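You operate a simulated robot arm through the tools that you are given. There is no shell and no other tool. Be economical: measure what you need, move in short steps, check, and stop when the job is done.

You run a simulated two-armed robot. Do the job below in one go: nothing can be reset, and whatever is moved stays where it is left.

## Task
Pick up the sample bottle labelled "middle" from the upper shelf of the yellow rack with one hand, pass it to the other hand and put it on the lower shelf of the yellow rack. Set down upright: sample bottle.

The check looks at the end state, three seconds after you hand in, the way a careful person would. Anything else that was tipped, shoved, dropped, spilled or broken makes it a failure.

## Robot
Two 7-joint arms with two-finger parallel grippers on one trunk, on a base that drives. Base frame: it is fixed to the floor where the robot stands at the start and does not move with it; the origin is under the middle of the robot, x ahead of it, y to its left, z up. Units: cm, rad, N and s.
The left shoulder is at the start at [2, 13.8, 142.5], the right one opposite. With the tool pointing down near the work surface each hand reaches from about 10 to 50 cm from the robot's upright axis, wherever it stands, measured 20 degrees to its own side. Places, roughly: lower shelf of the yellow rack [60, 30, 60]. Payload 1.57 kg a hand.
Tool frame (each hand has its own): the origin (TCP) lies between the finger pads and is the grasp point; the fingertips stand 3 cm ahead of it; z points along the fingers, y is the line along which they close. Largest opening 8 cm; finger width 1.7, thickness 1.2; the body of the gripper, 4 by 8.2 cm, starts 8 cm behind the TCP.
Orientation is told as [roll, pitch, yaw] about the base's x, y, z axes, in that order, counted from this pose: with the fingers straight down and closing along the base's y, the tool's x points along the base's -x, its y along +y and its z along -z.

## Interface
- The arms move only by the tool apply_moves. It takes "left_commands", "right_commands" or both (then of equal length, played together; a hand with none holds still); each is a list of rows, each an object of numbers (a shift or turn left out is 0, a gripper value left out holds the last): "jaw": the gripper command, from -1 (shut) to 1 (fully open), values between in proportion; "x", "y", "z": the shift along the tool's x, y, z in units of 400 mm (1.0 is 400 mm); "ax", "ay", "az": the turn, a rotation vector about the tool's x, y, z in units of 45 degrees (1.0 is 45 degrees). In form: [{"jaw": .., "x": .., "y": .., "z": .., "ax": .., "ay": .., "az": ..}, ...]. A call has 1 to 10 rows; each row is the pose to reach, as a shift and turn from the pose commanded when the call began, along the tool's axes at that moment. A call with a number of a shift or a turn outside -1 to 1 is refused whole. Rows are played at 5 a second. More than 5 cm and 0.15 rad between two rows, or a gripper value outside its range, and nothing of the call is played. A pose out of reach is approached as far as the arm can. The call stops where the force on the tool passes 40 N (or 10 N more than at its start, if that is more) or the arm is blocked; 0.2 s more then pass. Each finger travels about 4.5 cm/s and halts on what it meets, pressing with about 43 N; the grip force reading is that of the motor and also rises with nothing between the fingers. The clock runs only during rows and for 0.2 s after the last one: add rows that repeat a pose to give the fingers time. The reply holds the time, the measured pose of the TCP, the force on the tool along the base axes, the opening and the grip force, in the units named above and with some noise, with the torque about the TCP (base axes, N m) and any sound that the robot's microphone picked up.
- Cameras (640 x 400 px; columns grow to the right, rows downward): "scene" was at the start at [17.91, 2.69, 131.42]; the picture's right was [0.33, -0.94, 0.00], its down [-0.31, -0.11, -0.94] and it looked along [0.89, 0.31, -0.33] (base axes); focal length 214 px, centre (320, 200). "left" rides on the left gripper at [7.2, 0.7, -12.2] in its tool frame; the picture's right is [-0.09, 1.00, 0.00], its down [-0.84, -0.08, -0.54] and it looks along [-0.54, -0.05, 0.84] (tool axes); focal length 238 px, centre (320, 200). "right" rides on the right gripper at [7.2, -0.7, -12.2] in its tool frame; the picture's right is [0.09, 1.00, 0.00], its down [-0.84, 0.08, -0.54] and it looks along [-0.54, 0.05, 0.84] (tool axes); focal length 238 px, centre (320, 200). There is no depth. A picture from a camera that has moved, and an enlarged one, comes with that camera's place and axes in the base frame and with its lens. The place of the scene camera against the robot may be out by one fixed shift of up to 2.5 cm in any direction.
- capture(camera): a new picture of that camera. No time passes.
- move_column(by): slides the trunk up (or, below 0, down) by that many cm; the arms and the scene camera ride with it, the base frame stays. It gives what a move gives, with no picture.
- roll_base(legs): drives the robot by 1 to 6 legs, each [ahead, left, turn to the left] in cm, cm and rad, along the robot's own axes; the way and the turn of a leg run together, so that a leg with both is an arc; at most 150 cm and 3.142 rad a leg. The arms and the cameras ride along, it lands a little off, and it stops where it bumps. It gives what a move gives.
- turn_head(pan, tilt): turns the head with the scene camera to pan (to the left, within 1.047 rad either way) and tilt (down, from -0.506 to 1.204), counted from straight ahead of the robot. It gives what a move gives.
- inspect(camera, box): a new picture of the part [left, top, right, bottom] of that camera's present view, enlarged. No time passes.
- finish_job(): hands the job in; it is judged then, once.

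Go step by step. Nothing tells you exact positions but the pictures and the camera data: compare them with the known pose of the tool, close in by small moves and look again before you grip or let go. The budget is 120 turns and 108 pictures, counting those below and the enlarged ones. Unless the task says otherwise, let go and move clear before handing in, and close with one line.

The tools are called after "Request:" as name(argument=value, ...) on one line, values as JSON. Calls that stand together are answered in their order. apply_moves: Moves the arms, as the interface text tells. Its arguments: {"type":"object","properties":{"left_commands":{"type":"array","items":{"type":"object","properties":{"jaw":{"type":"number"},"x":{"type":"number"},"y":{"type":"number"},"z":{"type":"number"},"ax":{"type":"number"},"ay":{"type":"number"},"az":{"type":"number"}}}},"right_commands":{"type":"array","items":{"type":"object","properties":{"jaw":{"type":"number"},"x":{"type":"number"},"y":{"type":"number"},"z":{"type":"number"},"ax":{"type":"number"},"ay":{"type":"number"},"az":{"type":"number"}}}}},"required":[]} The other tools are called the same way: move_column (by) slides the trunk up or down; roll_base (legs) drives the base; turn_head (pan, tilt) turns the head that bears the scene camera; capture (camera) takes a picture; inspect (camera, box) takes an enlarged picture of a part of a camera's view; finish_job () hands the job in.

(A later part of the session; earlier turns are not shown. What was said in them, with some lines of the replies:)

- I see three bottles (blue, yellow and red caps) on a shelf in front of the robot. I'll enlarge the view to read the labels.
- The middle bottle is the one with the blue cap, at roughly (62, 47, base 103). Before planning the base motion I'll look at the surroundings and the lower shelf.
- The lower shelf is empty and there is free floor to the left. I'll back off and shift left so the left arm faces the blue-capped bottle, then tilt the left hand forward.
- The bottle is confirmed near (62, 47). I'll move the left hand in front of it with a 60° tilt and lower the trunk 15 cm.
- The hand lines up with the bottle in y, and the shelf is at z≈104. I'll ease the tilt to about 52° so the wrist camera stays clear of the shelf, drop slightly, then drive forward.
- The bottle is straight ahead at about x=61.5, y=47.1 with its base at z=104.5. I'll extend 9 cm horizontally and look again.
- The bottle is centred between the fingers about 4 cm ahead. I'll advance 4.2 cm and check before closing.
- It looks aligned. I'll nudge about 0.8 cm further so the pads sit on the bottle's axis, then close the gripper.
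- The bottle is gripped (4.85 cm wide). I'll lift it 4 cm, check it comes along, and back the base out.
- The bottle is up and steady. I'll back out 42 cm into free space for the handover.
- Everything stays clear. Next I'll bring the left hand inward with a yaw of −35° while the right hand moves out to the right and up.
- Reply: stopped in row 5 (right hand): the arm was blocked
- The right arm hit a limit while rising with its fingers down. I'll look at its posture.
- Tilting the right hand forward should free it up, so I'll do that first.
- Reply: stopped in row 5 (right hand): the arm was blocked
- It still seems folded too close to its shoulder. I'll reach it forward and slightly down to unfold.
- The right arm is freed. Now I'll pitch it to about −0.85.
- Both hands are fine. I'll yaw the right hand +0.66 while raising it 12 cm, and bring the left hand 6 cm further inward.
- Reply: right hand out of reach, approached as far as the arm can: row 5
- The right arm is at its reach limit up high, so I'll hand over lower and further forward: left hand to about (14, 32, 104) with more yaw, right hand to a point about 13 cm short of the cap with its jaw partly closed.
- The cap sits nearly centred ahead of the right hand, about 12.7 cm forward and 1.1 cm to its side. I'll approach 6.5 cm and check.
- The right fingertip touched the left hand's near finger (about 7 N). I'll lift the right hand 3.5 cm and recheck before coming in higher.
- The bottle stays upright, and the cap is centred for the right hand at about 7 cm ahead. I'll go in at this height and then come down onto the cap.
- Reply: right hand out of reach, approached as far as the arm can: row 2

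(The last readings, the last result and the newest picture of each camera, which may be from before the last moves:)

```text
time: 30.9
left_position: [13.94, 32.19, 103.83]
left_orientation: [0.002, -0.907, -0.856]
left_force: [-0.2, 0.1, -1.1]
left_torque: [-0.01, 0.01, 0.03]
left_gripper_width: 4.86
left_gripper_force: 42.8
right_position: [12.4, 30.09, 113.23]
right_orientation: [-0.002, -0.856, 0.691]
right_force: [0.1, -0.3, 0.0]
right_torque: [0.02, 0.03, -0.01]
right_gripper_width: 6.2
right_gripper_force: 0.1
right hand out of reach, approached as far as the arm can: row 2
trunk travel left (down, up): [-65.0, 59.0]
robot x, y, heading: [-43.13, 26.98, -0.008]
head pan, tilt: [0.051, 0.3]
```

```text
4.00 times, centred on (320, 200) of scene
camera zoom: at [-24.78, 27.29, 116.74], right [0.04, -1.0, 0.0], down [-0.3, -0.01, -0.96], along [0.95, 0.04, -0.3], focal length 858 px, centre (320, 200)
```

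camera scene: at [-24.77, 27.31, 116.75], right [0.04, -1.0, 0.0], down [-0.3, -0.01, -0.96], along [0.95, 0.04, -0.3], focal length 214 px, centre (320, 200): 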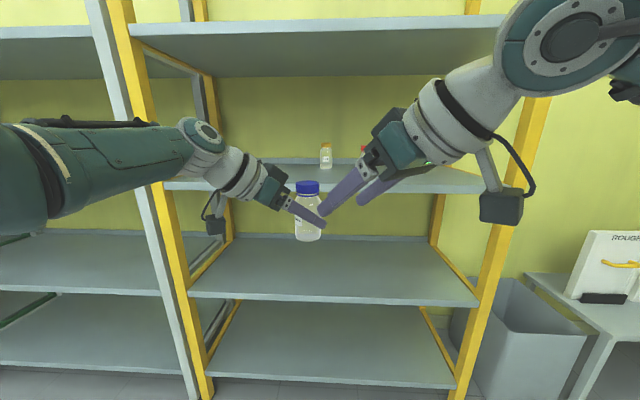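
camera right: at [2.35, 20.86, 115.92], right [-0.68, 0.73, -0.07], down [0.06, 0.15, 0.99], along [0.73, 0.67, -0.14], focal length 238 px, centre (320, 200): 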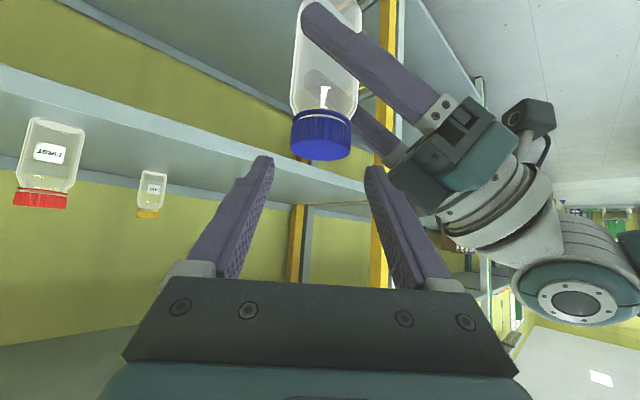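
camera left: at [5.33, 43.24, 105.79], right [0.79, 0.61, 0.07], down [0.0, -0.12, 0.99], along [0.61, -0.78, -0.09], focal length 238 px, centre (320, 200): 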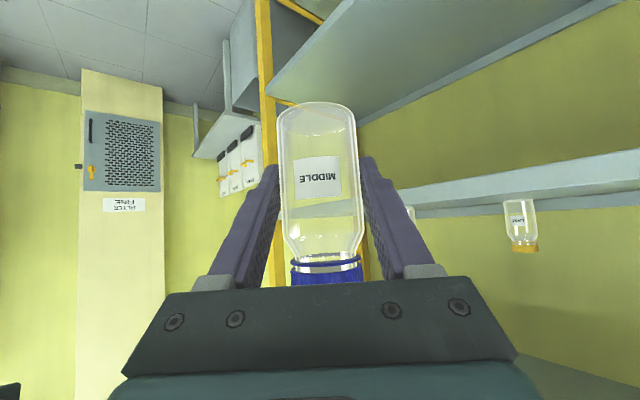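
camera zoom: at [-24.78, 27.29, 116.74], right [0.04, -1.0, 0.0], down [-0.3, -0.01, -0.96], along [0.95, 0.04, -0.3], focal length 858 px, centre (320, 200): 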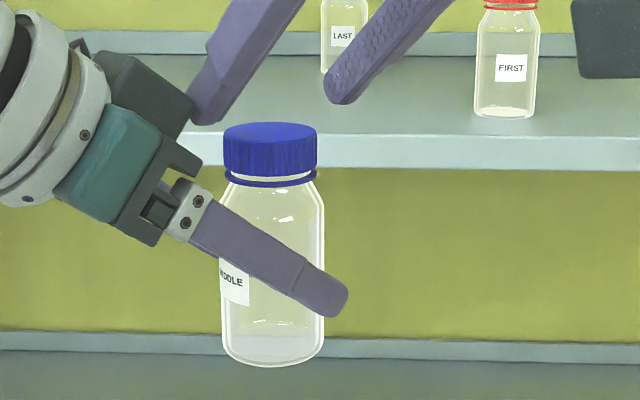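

The right arm is at its limit, so I'll bring the left hand and bottle to it: 2.5 cm toward it first, then up 3.5 cm between its fingers.

Request:
apply_moves(left_commands=[{"y": -0.031}, {"y": -0.063}])

Request:
inspect(camera="scene", box=[240, 150, 400, 250])

Request:
capture(camera="right")

```text
time: 31.5
left_position: [12.22, 30.36, 103.76]
left_orientation: [0.001, -0.904, -0.855]
left_force: [-0.4, 0.1, -0.5]
left_torque: [0.0, 0.01, 0.0]
left_gripper_width: 4.87
left_gripper_force: 43.0
right_position: [12.57, 30.08, 113.2]
right_orientation: [-0.002, -0.856, 0.692]
right_force: [0.7, -0.5, 0.2]
right_torque: [0.01, 0.01, 0.02]
right_gripper_width: 6.19
right_gripper_force: 0.0
trunk travel left (down, up): [-65.0, 59.0]
robot x, y, heading: [-42.99, 27.37, -0.01]
head pan, tilt: [0.051, 0.3]
```

```text
4.00 times, centred on (320, 200) of scene
camera zoom: at [-24.77, 27.3, 116.75], right [0.04, -1.0, 0.0], down [-0.3, -0.01, -0.96], along [0.95, 0.04, -0.3], focal length 858 px, centre (320, 200)
```

zoom: 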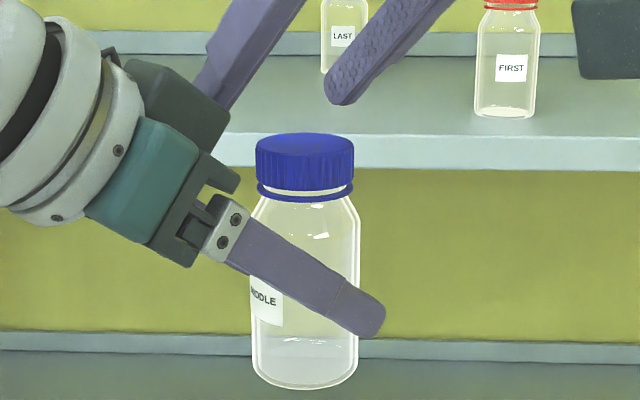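

```text
71 pictures are left
camera right: at [2.34, 20.85, 115.91], right [-0.68, 0.73, -0.07], down [0.06, 0.15, 0.99], along [0.73, 0.67, -0.14], focal length 238 px, centre (320, 200)
```

right: 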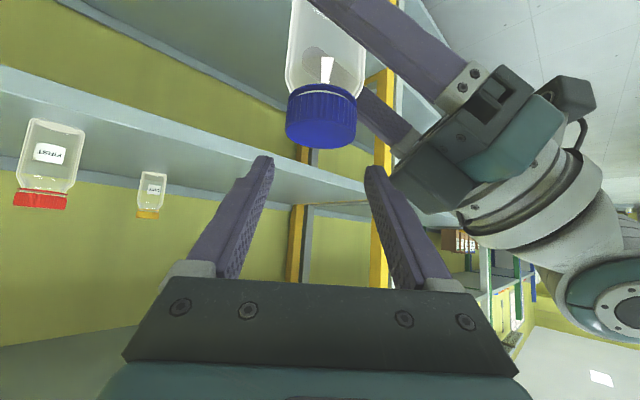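

The right hand is directly over the cap. I'll raise the bottle in two steps, watching the force.

Request:
apply_moves(left_commands=[{"x": -0.02, "z": -0.0155}, {"x": -0.0395, "z": -0.031}])

Request:
inspect(camera="scene", box=[240, 130, 400, 230])

Request:
capture(camera="right")

```text
time: 32.1
left_position: [12.25, 30.37, 105.87]
left_orientation: [0.005, -0.906, -0.857]
left_force: [-2.5, 3.6, -1.2]
left_torque: [-0.34, -0.26, -0.06]
left_gripper_width: 4.89
left_gripper_force: 42.8
right_position: [12.55, 30.02, 113.09]
right_orientation: [-0.003, -0.85, 0.689]
right_force: [3.7, -3.6, 0.4]
right_torque: [0.05, 0.05, 0.08]
right_gripper_width: 5.79
right_gripper_force: 0.0
trunk travel left (down, up): [-65.0, 59.0]
robot x, y, heading: [-43.14, 27.04, -0.01]
head pan, tilt: [0.051, 0.3]
```

```text
4.00 times, centred on (320, 180) of scene
camera zoom: at [-24.76, 27.3, 116.75], right [0.04, -1.0, 0.0], down [-0.3, -0.01, -0.96], along [0.95, 0.04, -0.3], focal length 858 px, centre (320, 280)
```

zoom: 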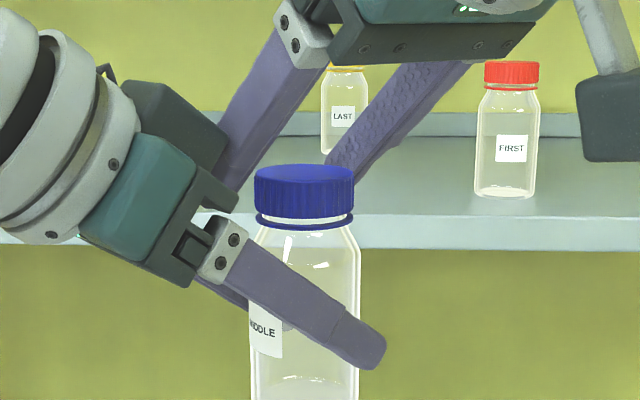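

```text
69 pictures are left
camera right: at [2.37, 20.73, 115.84], right [-0.68, 0.73, -0.07], down [0.06, 0.15, 0.99], along [0.73, 0.66, -0.15], focal length 238 px, centre (320, 200)
```

right: 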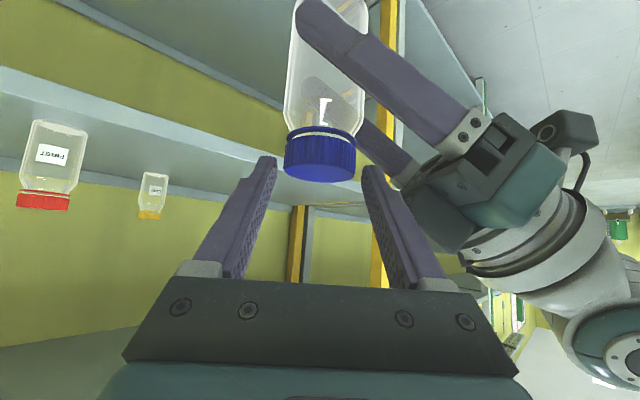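

The right hand's left finger is brushing the left palm (about 4 N). I'll lower the left hand again, narrow the right jaw to about 5.3 cm and check alignment before rising.

Request:
apply_moves(left_commands=[{"x": 0.02, "z": 0.0155}, {"x": 0.0395, "z": 0.031}, {"x": 0.0395, "z": 0.031}, {"x": 0.0395, "z": 0.031}], right_commands=[{"jaw": 0.55}, {"jaw": 0.55}, {"jaw": 0.32}, {"jaw": 0.32}])

Request:
inspect(camera="right", box=[220, 50, 420, 175])

```text
time: 33.1
left_position: [12.23, 30.51, 103.82]
left_orientation: [0.001, -0.906, -0.855]
left_force: [0.2, -0.2, -1.3]
left_torque: [-0.01, 0.03, 0.03]
left_gripper_width: 4.85
left_gripper_force: 43.0
right_position: [12.5, 30.11, 113.28]
right_orientation: [-0.002, -0.855, 0.692]
right_force: [0.1, -0.9, -0.6]
right_torque: [-0.03, 0.0, -0.04]
right_gripper_width: 5.27
right_gripper_force: 0.0
trunk travel left (down, up): [-65.0, 59.0]
robot x, y, heading: [-42.98, 27.38, -0.009]
head pan, tilt: [0.051, 0.3]
```

```text
3.20 times, centred on (320, 112) of right
camera zoom: at [2.34, 20.87, 115.92], right [-0.68, 0.73, -0.07], down [0.06, 0.15, 0.99], along [0.73, 0.67, -0.14], focal length 763 px, centre (320, 480)
```

zoom: 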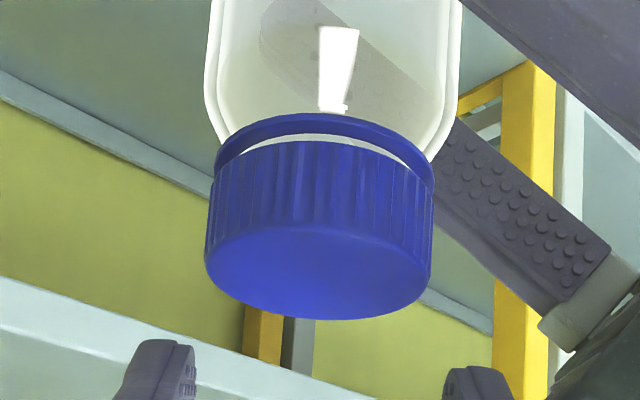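

The cap is centred between the fingertips with about 0.45 cm margin each side. I'll raise the bottle 2 cm and look at the force.

Request:
apply_moves(left_commands=[{"x": -0.02, "z": -0.0155}, {"x": -0.0395, "z": -0.031}])

Request:
capture(camera="right")

Request:
inspect(camera="scene", box=[240, 130, 400, 230])

```text
time: 33.7
left_position: [12.24, 30.5, 105.87]
left_orientation: [0.001, -0.905, -0.855]
left_force: [-0.2, -0.1, -1.0]
left_torque: [0.0, 0.01, 0.0]
left_gripper_width: 4.86
left_gripper_force: 43.2
right_position: [12.51, 30.15, 113.27]
right_orientation: [-0.001, -0.856, 0.691]
right_force: [0.1, -0.2, 0.4]
right_torque: [0.0, -0.01, 0.01]
right_gripper_width: 5.28
right_gripper_force: 0.1
trunk travel left (down, up): [-65.0, 59.0]
robot x, y, heading: [-43.27, 27.04, -0.011]
head pan, tilt: [0.051, 0.3]
```

```text
67 pictures are left
camera right: at [2.35, 20.85, 115.91], right [-0.68, 0.73, -0.07], down [0.06, 0.15, 0.99], along [0.73, 0.67, -0.14], focal length 238 px, centre (320, 200)
```

right: 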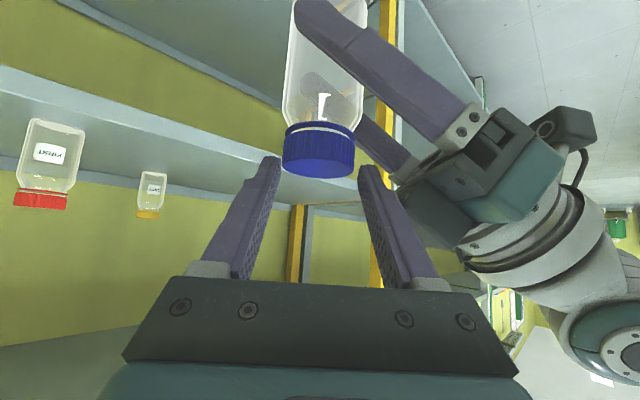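

```text
4.00 times, centred on (320, 180) of scene
camera zoom: at [-24.77, 27.3, 116.75], right [0.04, -1.0, 0.0], down [-0.3, -0.01, -0.96], along [0.95, 0.04, -0.3], focal length 858 px, centre (320, 280)
```

zoom: 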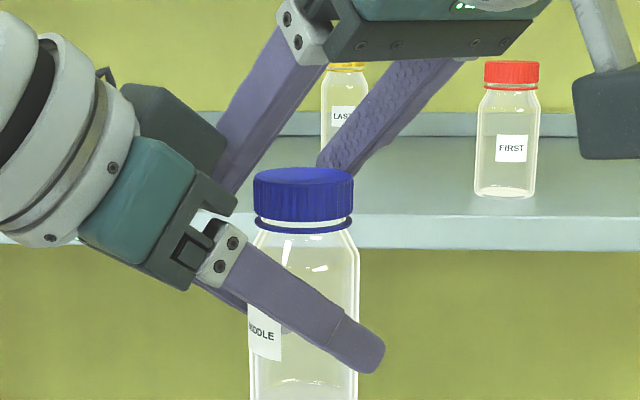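

No contact and the cap is in line. I'll rise another 1.6 cm.

Request:
apply_moves(left_commands=[{"x": -0.016, "z": -0.0123}, {"x": -0.0315, "z": -0.0247}])

Request:
capture(camera="right")

Request:
inspect(camera="scene", box=[240, 130, 400, 230])

```text
time: 34.3
left_position: [12.17, 30.36, 107.33]
left_orientation: [0.002, -0.907, -0.855]
left_force: [-0.6, 0.2, -1.6]
left_torque: [0.04, 0.02, -0.01]
left_gripper_width: 4.86
left_gripper_force: 43.2
right_position: [12.57, 30.17, 113.18]
right_orientation: [-0.003, -0.855, 0.691]
right_force: [0.0, -1.3, 0.5]
right_torque: [-0.01, -0.01, -0.02]
right_gripper_width: 5.29
right_gripper_force: 0.0
trunk travel left (down, up): [-65.0, 59.0]
robot x, y, heading: [-42.99, 27.46, -0.008]
head pan, tilt: [0.051, 0.3]
```

```text
65 pictures are left
camera right: at [2.35, 20.85, 115.91], right [-0.68, 0.73, -0.07], down [0.06, 0.15, 0.99], along [0.73, 0.67, -0.14], focal length 238 px, centre (320, 200)
```

right: 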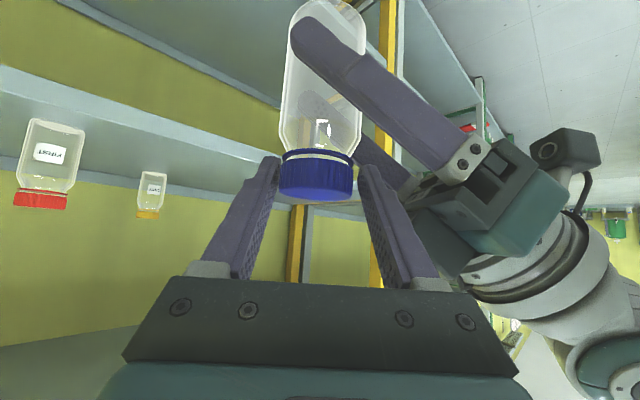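

```text
4.00 times, centred on (320, 180) of scene
camera zoom: at [-24.77, 27.3, 116.75], right [0.04, -1.0, 0.0], down [-0.3, -0.01, -0.96], along [0.95, 0.04, -0.3], focal length 858 px, centre (320, 280)
```

zoom: 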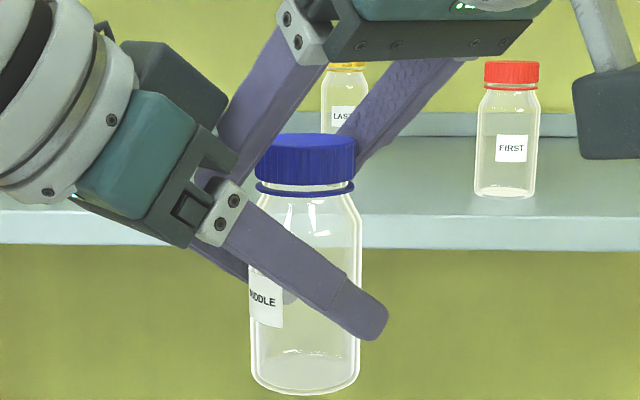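

The cap is between the right fingers. I'll rise another 0.5 cm and close the right hand.

Request:
apply_moves(left_commands=[{"x": -0.0098, "z": -0.0077}, {"x": -0.0098, "z": -0.0077}, {"x": -0.0098, "z": -0.0077}, {"x": -0.0098, "z": -0.0077}, {"x": -0.0098, "z": -0.0077}], right_commands=[{"jaw": 0.32}, {"jaw": 0.0}, {"jaw": -0.5}, {"jaw": -1}, {"jaw": -1}])

Request:
capture(camera="right")

```text
time: 35.5
left_position: [12.22, 30.39, 107.89]
left_orientation: [0.001, -0.904, -0.857]
left_force: [-19.3, 9.8, 0.7]
left_torque: [-0.45, -0.95, -0.14]
left_gripper_width: 4.86
left_gripper_force: 43.5
right_position: [12.7, 29.83, 113.22]
right_orientation: [-0.007, -0.855, 0.688]
right_force: [19.1, -9.6, -1.8]
right_torque: [-0.1, -0.08, 0.13]
right_gripper_width: 4.05
right_gripper_force: 38.0
trunk travel left (down, up): [-65.0, 59.0]
robot x, y, heading: [-43.28, 27.31, -0.011]
head pan, tilt: [0.051, 0.3]
```

```text
63 pictures are left
camera right: at [2.43, 20.7, 115.92], right [-0.68, 0.73, -0.07], down [0.06, 0.15, 0.99], along [0.73, 0.66, -0.14], focal length 238 px, centre (320, 200)
```

right: 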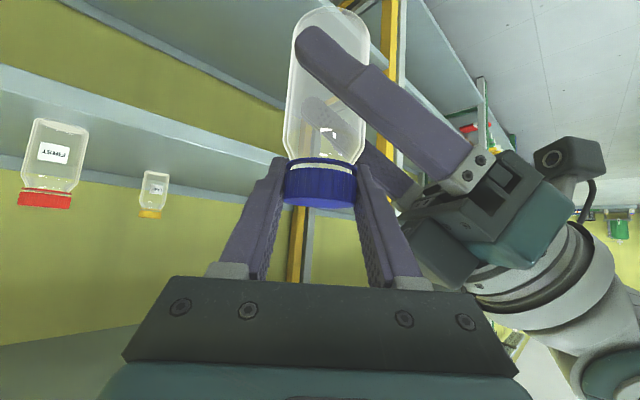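

Both hands now hold the bottle with about 20 N of sideways strain between them. I'll ease the right hand sideways to relieve it.

Request:
apply_moves(right_commands=[{"y": -0.006}, {"y": -0.006}])

```text
time: 36.1
left_position: [12.2, 30.47, 107.9]
left_orientation: [0.002, -0.905, -0.855]
left_force: [-20.6, 13.2, 0.3]
left_torque: [-0.36, -0.93, -0.16]
left_gripper_width: 4.88
left_gripper_force: 43.2
right_position: [12.7, 29.9, 113.29]
right_orientation: [-0.008, -0.855, 0.689]
right_force: [19.8, -12.0, -1.3]
right_torque: [-0.3, -0.17, 0.13]
right_gripper_width: 4.05
right_gripper_force: 43.0
trunk travel left (down, up): [-65.0, 59.0]
robot x, y, heading: [-43.16, 27.56, -0.01]
head pan, tilt: [0.051, 0.3]
```

No change, since the right arm is clamped at its reach. I'll ease the left hand back instead.

Request:
apply_moves(left_commands=[{"x": 0.003, "z": -0.004}, {"x": 0.006, "z": -0.0078}])

```text
time: 36.7
left_position: [12.04, 30.82, 107.99]
left_orientation: [0.001, -0.906, -0.855]
left_force: [-5.3, 6.1, -3.0]
left_torque: [0.05, 0.05, -0.01]
left_gripper_width: 4.85
left_gripper_force: 43.3
right_position: [12.49, 30.28, 113.28]
right_orientation: [-0.001, -0.856, 0.691]
right_force: [5.8, -6.0, 1.3]
right_torque: [-0.41, -0.36, 0.05]
right_gripper_width: 4.06
right_gripper_force: 43.2
trunk travel left (down, up): [-65.0, 59.0]
robot x, y, heading: [-43.11, 27.38, -0.009]
head pan, tilt: [0.051, 0.3]
```

The strain dropped to about 8 N. One more small ease.

Request:
apply_moves(left_commands=[{"x": 0.002, "z": -0.0026}, {"x": 0.003, "z": -0.0039}])

Request:
inspect(camera="scene", box=[240, 130, 400, 230])

```text
time: 37.3
left_position: [11.88, 30.98, 108.03]
left_orientation: [0.002, -0.906, -0.856]
left_force: [12.2, -2.5, -7.5]
left_torque: [0.51, 0.72, 0.08]
left_gripper_width: 4.88
left_gripper_force: 43.1
right_position: [12.35, 30.42, 113.28]
right_orientation: [0.005, -0.855, 0.691]
right_force: [-12.3, 3.9, 6.6]
right_torque: [-0.27, -0.03, 0.02]
right_gripper_width: 4.05
right_gripper_force: 43.3
trunk travel left (down, up): [-65.0, 59.0]
robot x, y, heading: [-43.38, 27.44, -0.011]
head pan, tilt: [0.051, 0.3]
```

```text
4.00 times, centred on (320, 180) of scene
camera zoom: at [-24.77, 27.3, 116.75], right [0.04, -1.0, 0.0], down [-0.3, -0.01, -0.96], along [0.95, 0.04, -0.3], focal length 858 px, centre (320, 280)
```

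zoom: 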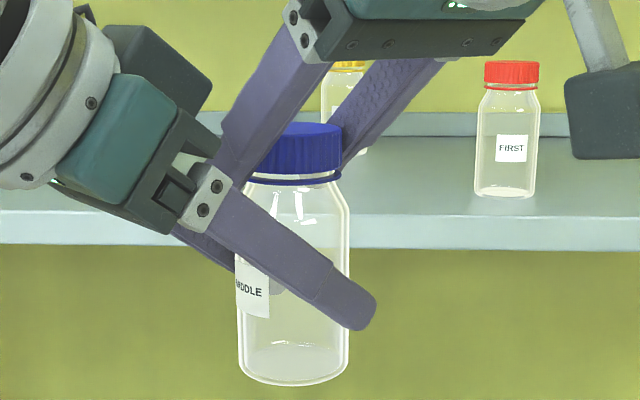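

It flipped to about 12 N the other way, so the balance lies in between. I'll go back half of that, then open the left hand.

Request:
apply_moves(left_commands=[{"x": -0.001, "z": 0.0013}, {"x": -0.0015, "z": 0.0019}])

Request:
apply_moves(left_commands=[{"jaw": -0.2}, {"jaw": 0.2}, {"jaw": 0.6}, {"jaw": 1}, {"jaw": 1}, {"jaw": 1}])

Request:
inspect(camera="scene", box=[240, 130, 400, 230])

Request:
capture(camera="left")

```text
time: 37.9
left_position: [11.93, 30.77, 108.0]
left_orientation: [0.001, -0.907, -0.855]
left_force: [20.0, -9.5, -9.3]
left_torque: [0.44, 0.89, 0.06]
left_gripper_width: 4.87
left_gripper_force: 42.5
right_position: [12.31, 30.38, 113.32]
right_orientation: [0.003, -0.857, 0.689]
right_force: [-19.8, 10.3, 7.8]
right_torque: [0.11, 0.22, -0.01]
right_gripper_width: 4.06
right_gripper_force: 43.0
trunk travel left (down, up): [-65.0, 59.0]
robot x, y, heading: [-42.91, 27.41, -0.008]
head pan, tilt: [0.051, 0.3]
```

```text
time: 39.3
left_position: [11.95, 30.87, 107.96]
left_orientation: [0.001, -0.907, -0.858]
left_force: [-0.9, 0.8, 0.7]
left_torque: [0.01, -0.03, 0.02]
left_gripper_width: 8.01
left_gripper_force: 0.0
right_position: [12.52, 30.11, 113.29]
right_orientation: [-0.002, -0.854, 0.691]
right_force: [-0.2, 0.7, -0.8]
right_torque: [0.0, -0.02, -0.01]
right_gripper_width: 4.04
right_gripper_force: 42.8
trunk travel left (down, up): [-65.0, 59.0]
robot x, y, heading: [-43.48, 27.4, -0.013]
head pan, tilt: [0.051, 0.3]
```

```text
4.00 times, centred on (320, 180) of scene
camera zoom: at [-24.77, 27.3, 116.75], right [0.04, -1.0, 0.0], down [-0.3, -0.01, -0.96], along [0.95, 0.04, -0.3], focal length 858 px, centre (320, 280)
```

zoom: 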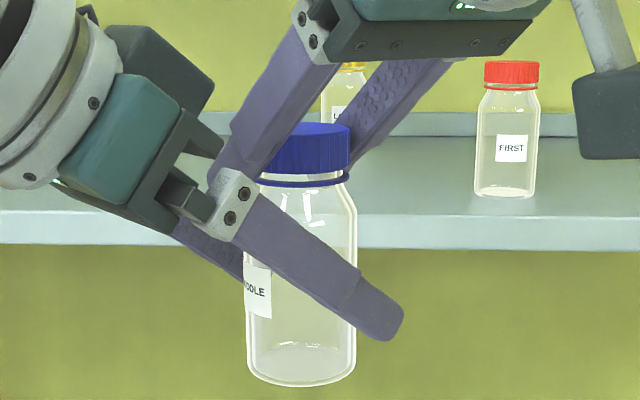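

```text
60 pictures are left
camera left: at [3.21, 41.98, 109.9], right [0.79, 0.61, 0.07], down [0.0, -0.12, 0.99], along [0.62, -0.78, -0.09], focal length 238 px, centre (320, 200)
```

left: 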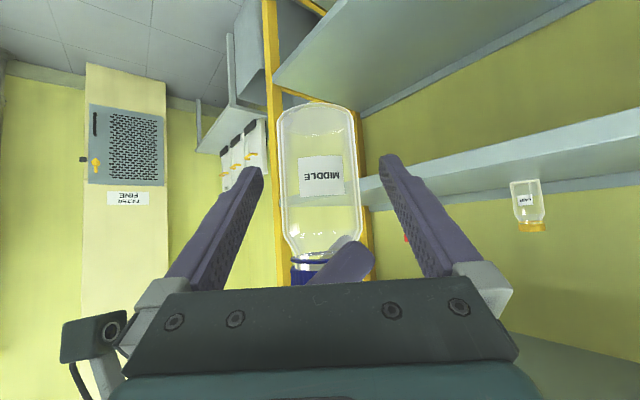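

The right hand alone holds the bottle, upright. I'll retreat the left hand horizontally 16 cm.

Request:
apply_moves(left_commands=[{"x": 0.031, "z": -0.039}, {"x": 0.077, "z": -0.099}, {"x": 0.138, "z": -0.177}, {"x": 0.2, "z": -0.256}, {"x": 0.246, "z": -0.315}])

Request:
capture(camera="scene")

Request:
capture(camera="left")

```text
time: 40.5
left_position: [1.52, 43.11, 107.98]
left_orientation: [0.003, -0.902, -0.856]
left_force: [-0.9, -0.5, 0.2]
left_torque: [0.02, 0.02, -0.02]
left_gripper_width: 7.99
left_gripper_force: 0.1
right_position: [12.54, 30.05, 113.34]
right_orientation: [-0.001, -0.856, 0.689]
right_force: [-0.7, 0.4, -1.4]
right_torque: [-0.01, 0.01, -0.03]
right_gripper_width: 4.07
right_gripper_force: 42.8
trunk travel left (down, up): [-65.0, 59.0]
robot x, y, heading: [-43.41, 27.43, -0.01]
head pan, tilt: [0.051, 0.3]
```

```text
59 pictures are left
camera scene: at [-24.78, 27.31, 116.75], right [0.04, -1.0, 0.0], down [-0.3, -0.01, -0.96], along [0.95, 0.04, -0.3], focal length 214 px, centre (320, 200)
```

scene: 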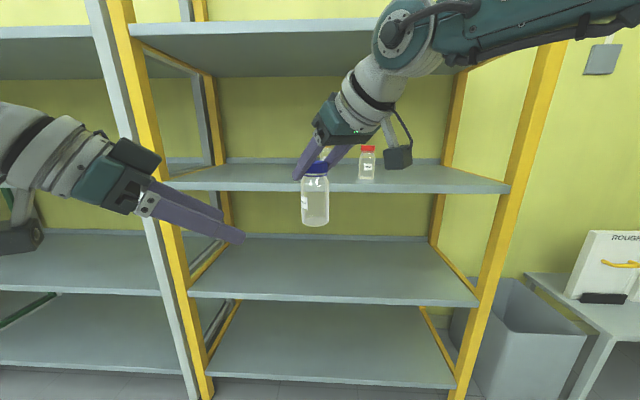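

```text
58 pictures are left
camera left: at [-7.18, 54.07, 109.91], right [0.79, 0.61, 0.07], down [0.0, -0.12, 0.99], along [0.61, -0.78, -0.1], focal length 238 px, centre (320, 200)
```

left: 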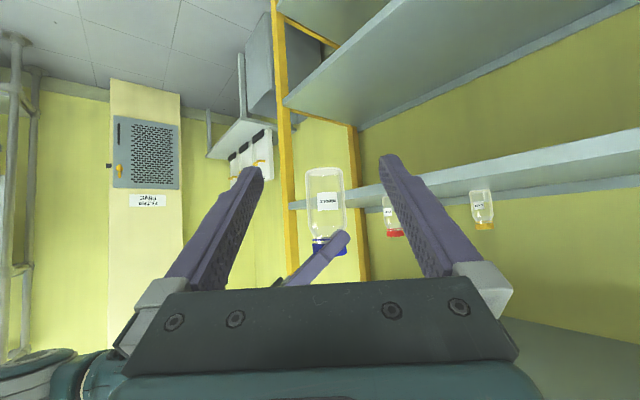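

The handover worked. I'll pull the left hand back out of the way and lower the trunk toward lower-shelf height.

Request:
apply_moves(left_commands=[{"x": 0.09, "y": -0.037, "z": -0.034}, {"x": 0.18, "y": -0.074, "z": -0.067}, {"x": 0.27, "y": -0.11, "z": -0.1}, {"x": 0.359, "y": -0.147, "z": -0.134}])

Request:
move_column(by=-38)

Request:
capture(camera="scene")

Request:
capture(camera="right")

```text
time: 41.5
left_position: [-11.35, 48.76, 100.16]
left_orientation: [0.005, -0.907, -0.858]
left_force: [-0.9, -0.2, 0.0]
left_torque: [0.01, 0.02, 0.02]
left_gripper_width: 7.98
left_gripper_force: 0.0
right_position: [12.51, 30.17, 113.23]
right_orientation: [0.001, -0.856, 0.688]
right_force: [-0.1, -0.7, -1.7]
right_torque: [-0.01, -0.02, 0.0]
right_gripper_width: 4.05
right_gripper_force: 43.4
trunk travel left (down, up): [-65.0, 59.0]
robot x, y, heading: [-43.25, 27.46, -0.003]
head pan, tilt: [0.051, 0.3]
```

```text
time: 45.2
left_position: [-11.47, 48.89, 62.14]
left_orientation: [0.0, -0.905, -0.857]
left_force: [0.3, -0.1, -0.3]
left_torque: [0.02, -0.01, 0.0]
left_gripper_width: 7.97
left_gripper_force: 0.0
right_position: [12.52, 30.28, 75.23]
right_orientation: [-0.001, -0.855, 0.689]
right_force: [0.2, -0.1, -0.8]
right_torque: [-0.02, 0.01, -0.04]
right_gripper_width: 4.07
right_gripper_force: 43.2
trunk travel left (down, up): [-27.0, 97.0]
robot x, y, heading: [-43.03, 27.01, -0.008]
head pan, tilt: [0.051, 0.3]
```

```text
57 pictures are left
camera scene: at [-24.77, 27.3, 78.75], right [0.04, -1.0, 0.0], down [-0.3, -0.01, -0.96], along [0.95, 0.04, -0.3], focal length 214 px, centre (320, 200)
```

scene: 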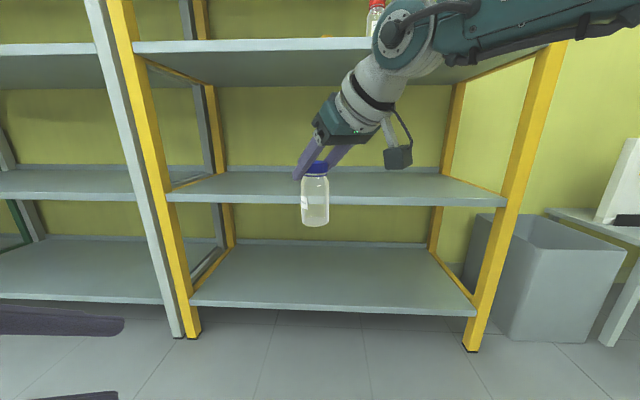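

```text
56 pictures are left
camera right: at [2.34, 20.85, 77.91], right [-0.68, 0.73, -0.07], down [0.06, 0.15, 0.99], along [0.73, 0.67, -0.14], focal length 238 px, centre (320, 200)
```

right: 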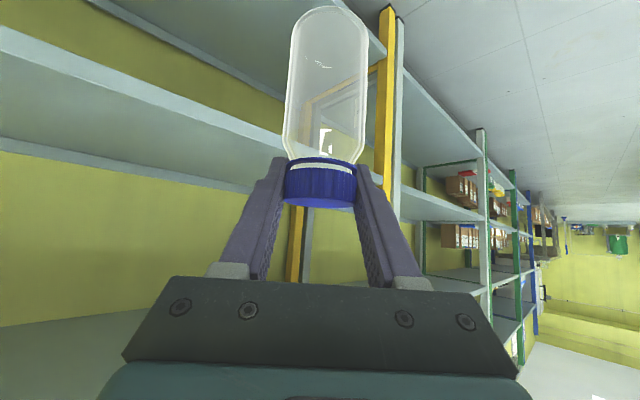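

The bottle hangs about 5 cm above lower-shelf level. Before driving in I'll check where the right elbow is relative to the upper shelf edge.

Request:
turn_head(pan=-0.7, tilt=0.0)

Request:
capture(camera="scene")

```text
time: 46.3
left_position: [-11.3, 48.85, 62.09]
left_orientation: [0.002, -0.905, -0.857]
left_force: [0.0, -0.3, -0.3]
left_torque: [0.05, -0.01, 0.03]
left_gripper_width: 8.0
left_gripper_force: 0.0
right_position: [12.5, 29.94, 75.25]
right_orientation: [-0.002, -0.857, 0.688]
right_force: [-0.1, -0.5, -1.2]
right_torque: [0.0, -0.03, -0.04]
right_gripper_width: 4.05
right_gripper_force: 42.9
trunk travel left (down, up): [-27.0, 97.0]
robot x, y, heading: [-42.99, 27.19, -0.008]
head pan, tilt: [-0.7, 0.0]
```

```text
55 pictures are left
camera scene: at [-27.26, 21.06, 81.52], right [-0.65, -0.76, 0.0], down [0.0, 0.0, -1.0], along [0.76, -0.65, 0.0], focal length 214 px, centre (320, 200)
```

scene: 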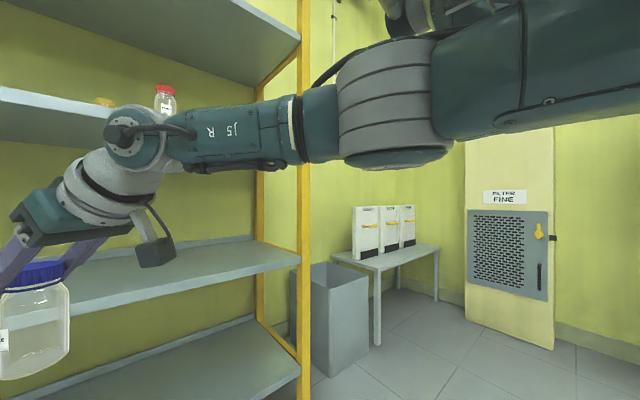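

The elbow (x≈−16) and wrist stay below or in front of the upper shelf, so the path is clear. I'll turn the head back to the bottle and drive forward in two legs.

Request:
turn_head(pan=0.05, tilt=0.4)

Request:
roll_base(legs=[[22, 0, 0]])

Request:
capture(camera="scene")

Request:
capture(camera="right")

```text
time: 47.4
left_position: [-11.38, 48.96, 62.14]
left_orientation: [0.002, -0.905, -0.858]
left_force: [-0.5, 0.1, -0.4]
left_torque: [0.01, -0.01, 0.01]
left_gripper_width: 8.01
left_gripper_force: 0.0
right_position: [12.54, 30.17, 75.29]
right_orientation: [0.0, -0.856, 0.689]
right_force: [-0.4, 0.2, -2.1]
right_torque: [0.02, 0.0, -0.01]
right_gripper_width: 4.05
right_gripper_force: 43.1
trunk travel left (down, up): [-27.0, 97.0]
robot x, y, heading: [-43.27, 27.36, -0.013]
head pan, tilt: [0.051, 0.4]
```

```text
time: 49.0
left_position: [10.57, 48.63, 62.09]
left_orientation: [0.002, -0.907, -0.858]
left_force: [0.1, 0.4, -0.1]
left_torque: [0.0, 0.03, 0.01]
left_gripper_width: 7.99
left_gripper_force: 0.0
right_position: [34.51, 29.83, 75.09]
right_orientation: [-0.002, -0.853, 0.687]
right_force: [0.6, -0.6, -1.5]
right_torque: [0.01, -0.01, -0.02]
right_gripper_width: 4.06
right_gripper_force: 42.8
trunk travel left (down, up): [-27.0, 97.0]
robot x, y, heading: [-21.27, 27.22, -0.007]
head pan, tilt: [0.051, 0.4]
```

```text
54 pictures are left
camera scene: at [-2.93, 27.03, 77.82], right [0.04, -1.0, 0.0], down [-0.39, -0.02, -0.92], along [0.92, 0.04, -0.39], focal length 214 px, centre (320, 200)
```

scene: 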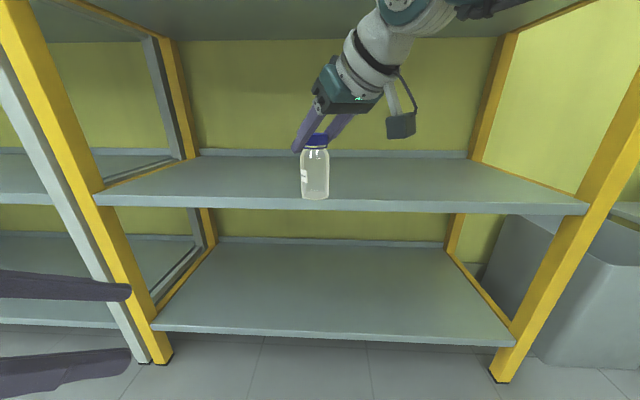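

```text
53 pictures are left
camera right: at [24.23, 20.53, 77.89], right [-0.68, 0.73, -0.07], down [0.06, 0.15, 0.99], along [0.73, 0.67, -0.14], focal length 238 px, centre (320, 200)
```

right: 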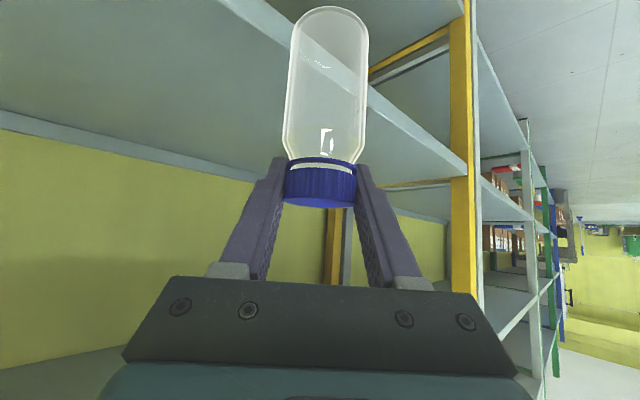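

The bottle is just in front of the shelf edge. I'll zoom in to check clearance over the lip before crossing.

Request:
inspect(camera="scene", box=[240, 130, 400, 230])

```text
4.00 times, centred on (320, 180) of scene
camera zoom: at [-2.93, 27.03, 77.82], right [0.04, -1.0, 0.0], down [-0.39, -0.02, -0.92], along [0.92, 0.04, -0.39], focal length 858 px, centre (320, 280)
```

zoom: 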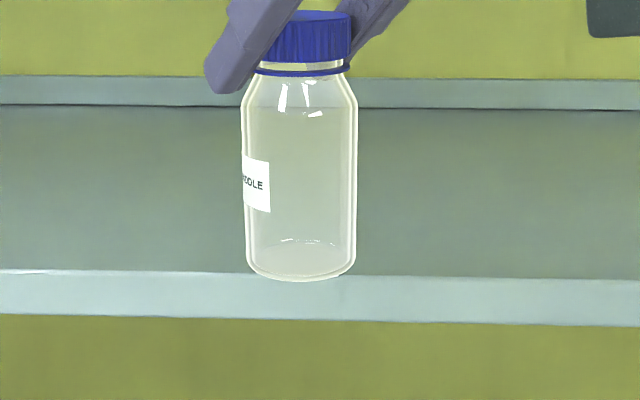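

The clearance over the lip is about 2–3 cm. I'll raise 1.5 cm for margin, then drive 16 cm further in.

Request:
move_column(by=1.5)

Request:
roll_base(legs=[[16, 0, 0]])

Request:
capture(camera="scene")

Request:
capture(camera="right")

```text
time: 49.7
left_position: [10.56, 48.62, 63.66]
left_orientation: [0.001, -0.905, -0.859]
left_force: [0.0, 0.1, 0.0]
left_torque: [0.01, -0.01, 0.01]
left_gripper_width: 8.02
left_gripper_force: 0.1
right_position: [34.45, 29.67, 76.77]
right_orientation: [-0.003, -0.854, 0.689]
right_force: [0.4, -0.1, -2.0]
right_torque: [0.0, 0.03, 0.02]
right_gripper_width: 4.06
right_gripper_force: 42.9
trunk travel left (down, up): [-28.5, 95.5]
robot x, y, heading: [-20.68, 27.13, -0.01]
head pan, tilt: [0.051, 0.4]
```

```text
time: 51.1
left_position: [26.3, 48.34, 63.68]
left_orientation: [0.0, -0.904, -0.859]
left_force: [0.8, 0.1, 0.2]
left_torque: [0.01, 0.01, -0.01]
left_gripper_width: 7.97
left_gripper_force: 0.1
right_position: [50.15, 29.46, 76.83]
right_orientation: [-0.002, -0.853, 0.687]
right_force: [-0.5, -0.2, -1.1]
right_torque: [0.01, 0.04, -0.01]
right_gripper_width: 4.07
right_gripper_force: 43.1
trunk travel left (down, up): [-28.5, 95.5]
robot x, y, heading: [-5.68, 27.01, -0.012]
head pan, tilt: [0.051, 0.4]
```

```text
51 pictures are left
camera scene: at [12.84, 26.83, 79.32], right [0.04, -1.0, 0.0], down [-0.39, -0.01, -0.92], along [0.92, 0.04, -0.39], focal length 214 px, centre (320, 200)
```

scene: 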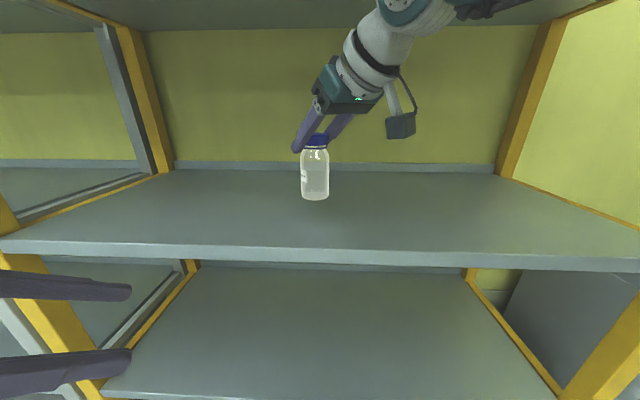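

```text
50 pictures are left
camera right: at [39.99, 20.31, 79.38], right [-0.68, 0.73, -0.07], down [0.06, 0.15, 0.99], along [0.73, 0.66, -0.14], focal length 238 px, centre (320, 200)
```

right: 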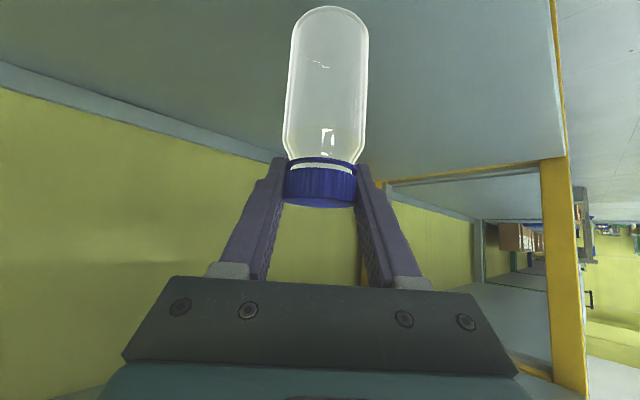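

The bottle is over the shelf, about 8 cm behind the edge. I'll drive 4 cm more and then lower it in small steps with the arm, watching the force.

Request:
roll_base(legs=[[4, 0, 0]])

Request:
apply_moves(right_commands=[{"x": 0.019, "z": 0.0164}, {"x": 0.038, "z": 0.0328}, {"x": 0.057, "z": 0.049}])

Request:
inspect(camera="scene", box=[240, 130, 400, 230])

```text
time: 52.0
left_position: [30.25, 48.38, 63.56]
left_orientation: [0.002, -0.904, -0.856]
left_force: [-0.3, 0.1, -0.1]
left_torque: [-0.03, 0.03, -0.04]
left_gripper_width: 8.0
left_gripper_force: 0.0
right_position: [54.15, 29.54, 76.63]
right_orientation: [-0.003, -0.853, 0.689]
right_force: [0.4, 0.4, -1.4]
right_torque: [0.0, 0.0, -0.01]
right_gripper_width: 4.04
right_gripper_force: 43.2
trunk travel left (down, up): [-28.5, 95.5]
robot x, y, heading: [-1.64, 26.98, -0.015]
head pan, tilt: [0.051, 0.4]
```

```text
time: 52.8
left_position: [30.33, 48.3, 63.63]
left_orientation: [0.001, -0.904, -0.856]
left_force: [-0.4, 0.5, -0.5]
left_torque: [-0.05, 0.01, -0.01]
left_gripper_width: 7.99
left_gripper_force: 0.0
right_position: [54.01, 29.54, 73.62]
right_orientation: [-0.001, -0.852, 0.687]
right_force: [0.5, -0.6, -1.5]
right_torque: [0.0, 0.04, 0.0]
right_gripper_width: 4.06
right_gripper_force: 42.5
trunk travel left (down, up): [-28.5, 95.5]
robot x, y, heading: [-1.75, 27.13, -0.011]
head pan, tilt: [0.051, 0.4]
```

```text
4.00 times, centred on (320, 180) of scene
camera zoom: at [16.75, 26.8, 79.32], right [0.04, -1.0, 0.0], down [-0.39, -0.02, -0.92], along [0.92, 0.04, -0.39], focal length 858 px, centre (320, 280)
```

zoom: 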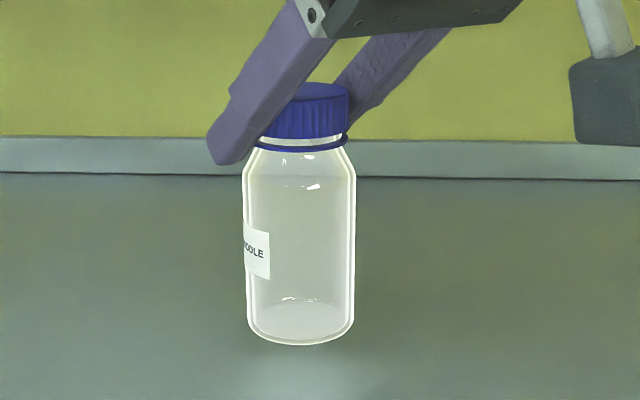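

The base is still slightly above the shelf. I'll lower 1 cm at a time.

Request:
apply_moves(right_commands=[{"x": 0.0095, "z": 0.0082}, {"x": 0.019, "z": 0.0164}])

Request:
inspect(camera="scene", box=[240, 150, 400, 250])

```text
time: 53.4
left_position: [30.2, 48.34, 63.66]
left_orientation: [0.001, -0.905, -0.858]
left_force: [-0.2, 0.4, -0.2]
left_torque: [0.0, 0.02, 0.0]
left_gripper_width: 7.99
left_gripper_force: 0.1
right_position: [54.04, 29.56, 72.66]
right_orientation: [0.0, -0.854, 0.688]
right_force: [-0.8, -0.7, -1.5]
right_torque: [-0.01, 0.01, 0.0]
right_gripper_width: 4.03
right_gripper_force: 43.1
trunk travel left (down, up): [-28.5, 95.5]
robot x, y, heading: [-1.2, 26.89, -0.01]
head pan, tilt: [0.051, 0.4]
```

```text
4.00 times, centred on (320, 200) of scene
camera zoom: at [16.77, 26.8, 79.32], right [0.04, -1.0, 0.0], down [-0.39, -0.02, -0.92], along [0.92, 0.04, -0.39], focal length 858 px, centre (320, 200)
```

zoom: 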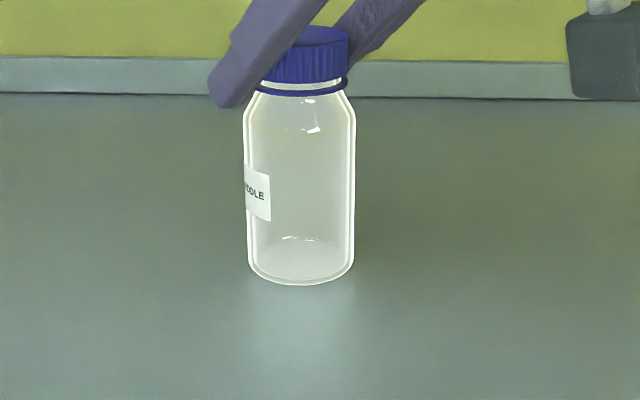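

The gap is closing and there is no contact yet. I'll continue in 0.5 cm steps.

Request:
apply_moves(right_commands=[{"x": 0.005, "z": 0.0041}, {"x": 0.0095, "z": 0.0082}])

Request:
apply_moves(right_commands=[{"x": 0.003, "z": 0.0025}, {"x": 0.0057, "z": 0.0049}])

Request:
inspect(camera="scene", box=[240, 150, 400, 250])

```text
time: 54.0
left_position: [30.22, 48.31, 63.49]
left_orientation: [0.002, -0.903, -0.857]
left_force: [-0.6, 1.3, 0.0]
left_torque: [-0.04, -0.02, 0.03]
left_gripper_width: 8.01
left_gripper_force: 0.0
right_position: [54.04, 29.61, 72.26]
right_orientation: [-0.002, -0.856, 0.688]
right_force: [-0.9, 0.1, -0.9]
right_torque: [-0.02, 0.04, -0.04]
right_gripper_width: 4.06
right_gripper_force: 43.0
trunk travel left (down, up): [-28.5, 95.5]
robot x, y, heading: [-1.61, 26.93, -0.012]
head pan, tilt: [0.051, 0.4]
```

```text
time: 54.6
left_position: [30.25, 48.33, 63.65]
left_orientation: [0.003, -0.906, -0.857]
left_force: [0.5, 0.4, -0.8]
left_torque: [0.01, -0.01, -0.02]
left_gripper_width: 8.02
left_gripper_force: 0.1
right_position: [54.09, 29.49, 72.12]
right_orientation: [0.0, -0.86, 0.689]
right_force: [-8.6, -2.2, 19.8]
right_torque: [-0.3, 0.71, -0.02]
right_gripper_width: 4.04
right_gripper_force: 42.6
trunk travel left (down, up): [-28.5, 95.5]
robot x, y, heading: [-1.79, 26.96, -0.013]
head pan, tilt: [0.051, 0.4]
```

```text
4.00 times, centred on (320, 200) of scene
camera zoom: at [16.81, 26.74, 79.37], right [0.04, -1.0, 0.0], down [-0.39, -0.02, -0.92], along [0.92, 0.04, -0.39], focal length 858 px, centre (320, 200)
```

zoom: 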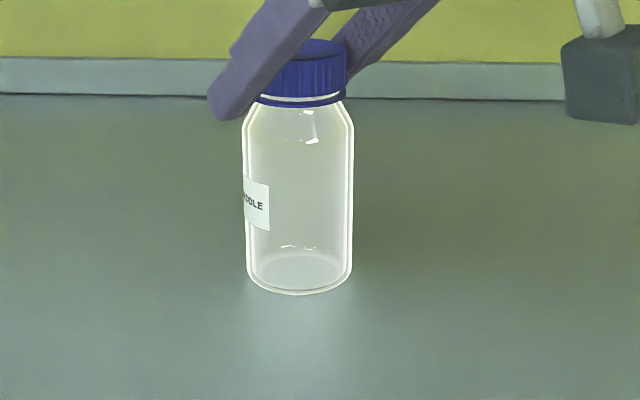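

The bottle touched down (20 N). I'll ease up 0.1 cm, then open the right hand.

Request:
apply_moves(right_commands=[{"x": -0.0025, "z": -0.0021}, {"x": -0.0025, "z": -0.0021}])

Request:
apply_moves(right_commands=[{"jaw": -0.3}, {"jaw": 0.1}, {"jaw": 0.5}, {"jaw": 1}, {"jaw": 1}, {"jaw": 1}])

Request:
inspect(camera="scene", box=[240, 150, 400, 250])

Request:
capture(camera="right")

```text
time: 55.2
left_position: [30.36, 48.36, 63.68]
left_orientation: [0.001, -0.905, -0.861]
left_force: [1.3, 1.3, 0.8]
left_torque: [0.01, 0.0, 0.01]
left_gripper_width: 7.97
left_gripper_force: 0.1
right_position: [54.19, 29.58, 72.15]
right_orientation: [-0.002, -0.857, 0.689]
right_force: [-6.8, -1.5, 20.8]
right_torque: [-0.05, 0.42, 0.01]
right_gripper_width: 4.04
right_gripper_force: 42.9
trunk travel left (down, up): [-28.5, 95.5]
robot x, y, heading: [-1.57, 27.24, -0.012]
head pan, tilt: [0.051, 0.4]
```

```text
time: 56.6
left_position: [30.35, 48.32, 63.56]
left_orientation: [0.001, -0.904, -0.858]
left_force: [-0.8, 0.8, -0.2]
left_torque: [0.0, -0.02, 0.0]
left_gripper_width: 8.02
left_gripper_force: 0.0
right_position: [54.1, 29.43, 71.91]
right_orientation: [-0.002, -0.855, 0.687]
right_force: [-0.1, -1.3, 0.6]
right_torque: [0.0, -0.01, -0.01]
right_gripper_width: 8.01
right_gripper_force: 0.1
trunk travel left (down, up): [-28.5, 95.5]
robot x, y, heading: [-1.49, 26.77, -0.014]
head pan, tilt: [0.051, 0.4]
```

```text
4.00 times, centred on (320, 200) of scene
camera zoom: at [16.79, 26.8, 79.33], right [0.04, -1.0, 0.0], down [-0.39, -0.02, -0.92], along [0.92, 0.04, -0.39], focal length 858 px, centre (320, 200)
```

zoom: 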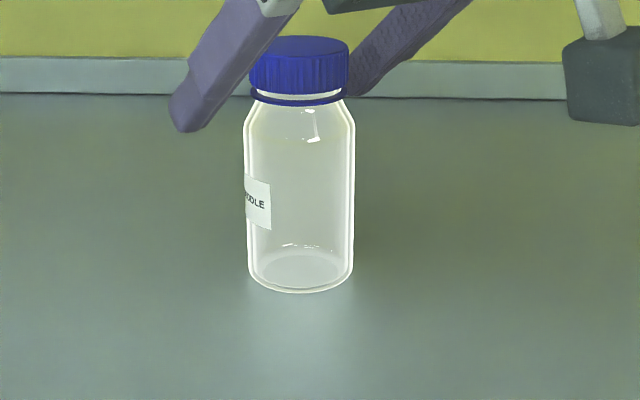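

```text
45 pictures are left
camera right: at [43.87, 20.33, 74.63], right [-0.68, 0.73, -0.07], down [0.06, 0.15, 0.99], along [0.73, 0.67, -0.15], focal length 238 px, centre (320, 200)
```

right: 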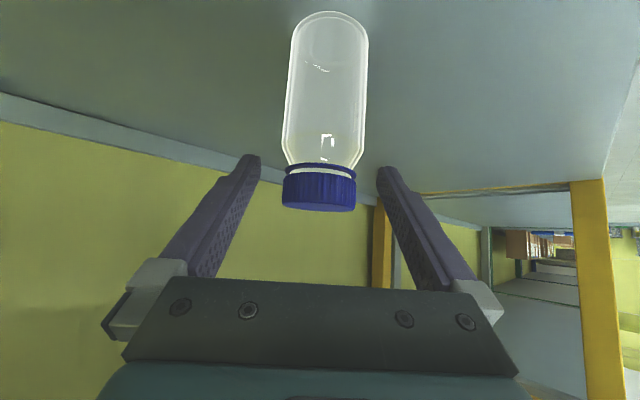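

The bottle stands upright and free on the lower shelf. I'll withdraw the right hand back along its fingers, then back the base away.

Request:
apply_moves(right_commands=[{"z": -0.05}, {"z": -0.1}, {"z": -0.17}, {"z": -0.25}])

Request:
capture(camera="scene")

```text
time: 57.6
left_position: [30.3, 48.32, 63.62]
left_orientation: [0.0, -0.906, -0.858]
left_force: [-0.3, -0.8, 0.5]
left_torque: [0.0, -0.01, 0.0]
left_gripper_width: 8.0
left_gripper_force: 0.0
right_position: [48.03, 24.58, 78.72]
right_orientation: [-0.002, -0.854, 0.688]
right_force: [0.2, -0.6, 0.6]
right_torque: [-0.01, 0.05, -0.01]
right_gripper_width: 8.01
right_gripper_force: 0.1
trunk travel left (down, up): [-28.5, 95.5]
robot x, y, heading: [-1.36, 26.86, -0.016]
head pan, tilt: [0.051, 0.4]
```

```text
44 pictures are left
camera scene: at [16.76, 26.74, 79.32], right [0.04, -1.0, 0.0], down [-0.39, -0.02, -0.92], along [0.92, 0.04, -0.39], focal length 214 px, centre (320, 200)
```

scene: 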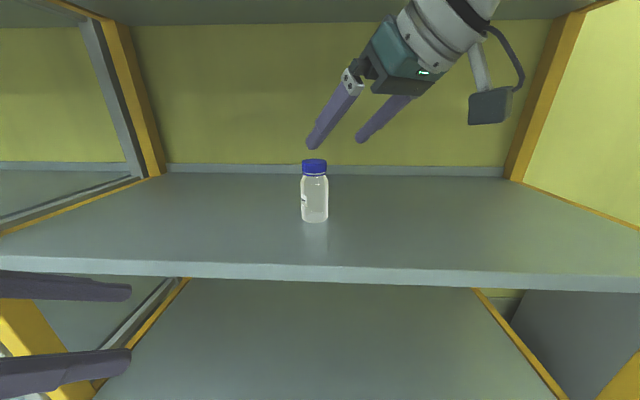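

The bottle is standing and the hand is clear of it. I'll back the base away and take a final look.

Request:
roll_base(legs=[[-32, 0, 0]])

Request:
turn_head(pan=0.05, tilt=0.0)

Request:
capture(camera="scene")

```text
time: 59.7
left_position: [-1.79, 48.7, 63.55]
left_orientation: [0.001, -0.905, -0.862]
left_force: [0.2, -0.3, -0.4]
left_torque: [-0.01, -0.03, 0.0]
left_gripper_width: 7.99
left_gripper_force: 0.0
right_position: [15.79, 24.9, 78.65]
right_orientation: [-0.002, -0.854, 0.684]
right_force: [-0.7, 0.0, -0.4]
right_torque: [-0.04, -0.04, -0.03]
right_gripper_width: 7.99
right_gripper_force: 0.0
trunk travel left (down, up): [-28.5, 95.5]
robot x, y, heading: [-33.8, 27.63, -0.02]
head pan, tilt: [0.051, 0.4]
```

```text
time: 60.6
left_position: [-1.84, 48.67, 63.74]
left_orientation: [0.002, -0.904, -0.863]
left_force: [0.1, -0.6, -0.1]
left_torque: [-0.03, 0.01, 0.01]
left_gripper_width: 8.0
left_gripper_force: 0.0
right_position: [15.69, 24.93, 78.65]
right_orientation: [-0.003, -0.852, 0.683]
right_force: [-1.0, -0.3, -0.4]
right_torque: [-0.02, 0.03, -0.02]
right_gripper_width: 8.02
right_gripper_force: 0.0
trunk travel left (down, up): [-28.5, 95.5]
robot x, y, heading: [-33.74, 27.66, -0.017]
head pan, tilt: [0.051, 0.0]
```

```text
43 pictures are left
camera scene: at [-15.73, 27.14, 83.02], right [0.03, -1.0, 0.0], down [0.0, 0.0, -1.0], along [1.0, 0.03, 0.0], focal length 214 px, centre (320, 200)
```

scene: 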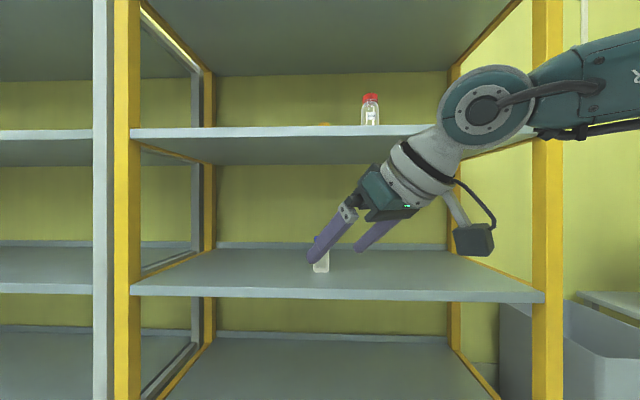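

The bottle stands upright on the lower shelf, the other bottles look undisturbed, and both hands are clear. I'm handing in.

Request:
finish_job()

```text
The job is handed in.
```

The sample bottle labelled "middle" was picked up with the left hand, passed to the right hand, and set down upright on the lower shelf of the yellow rack; both hands are clear.
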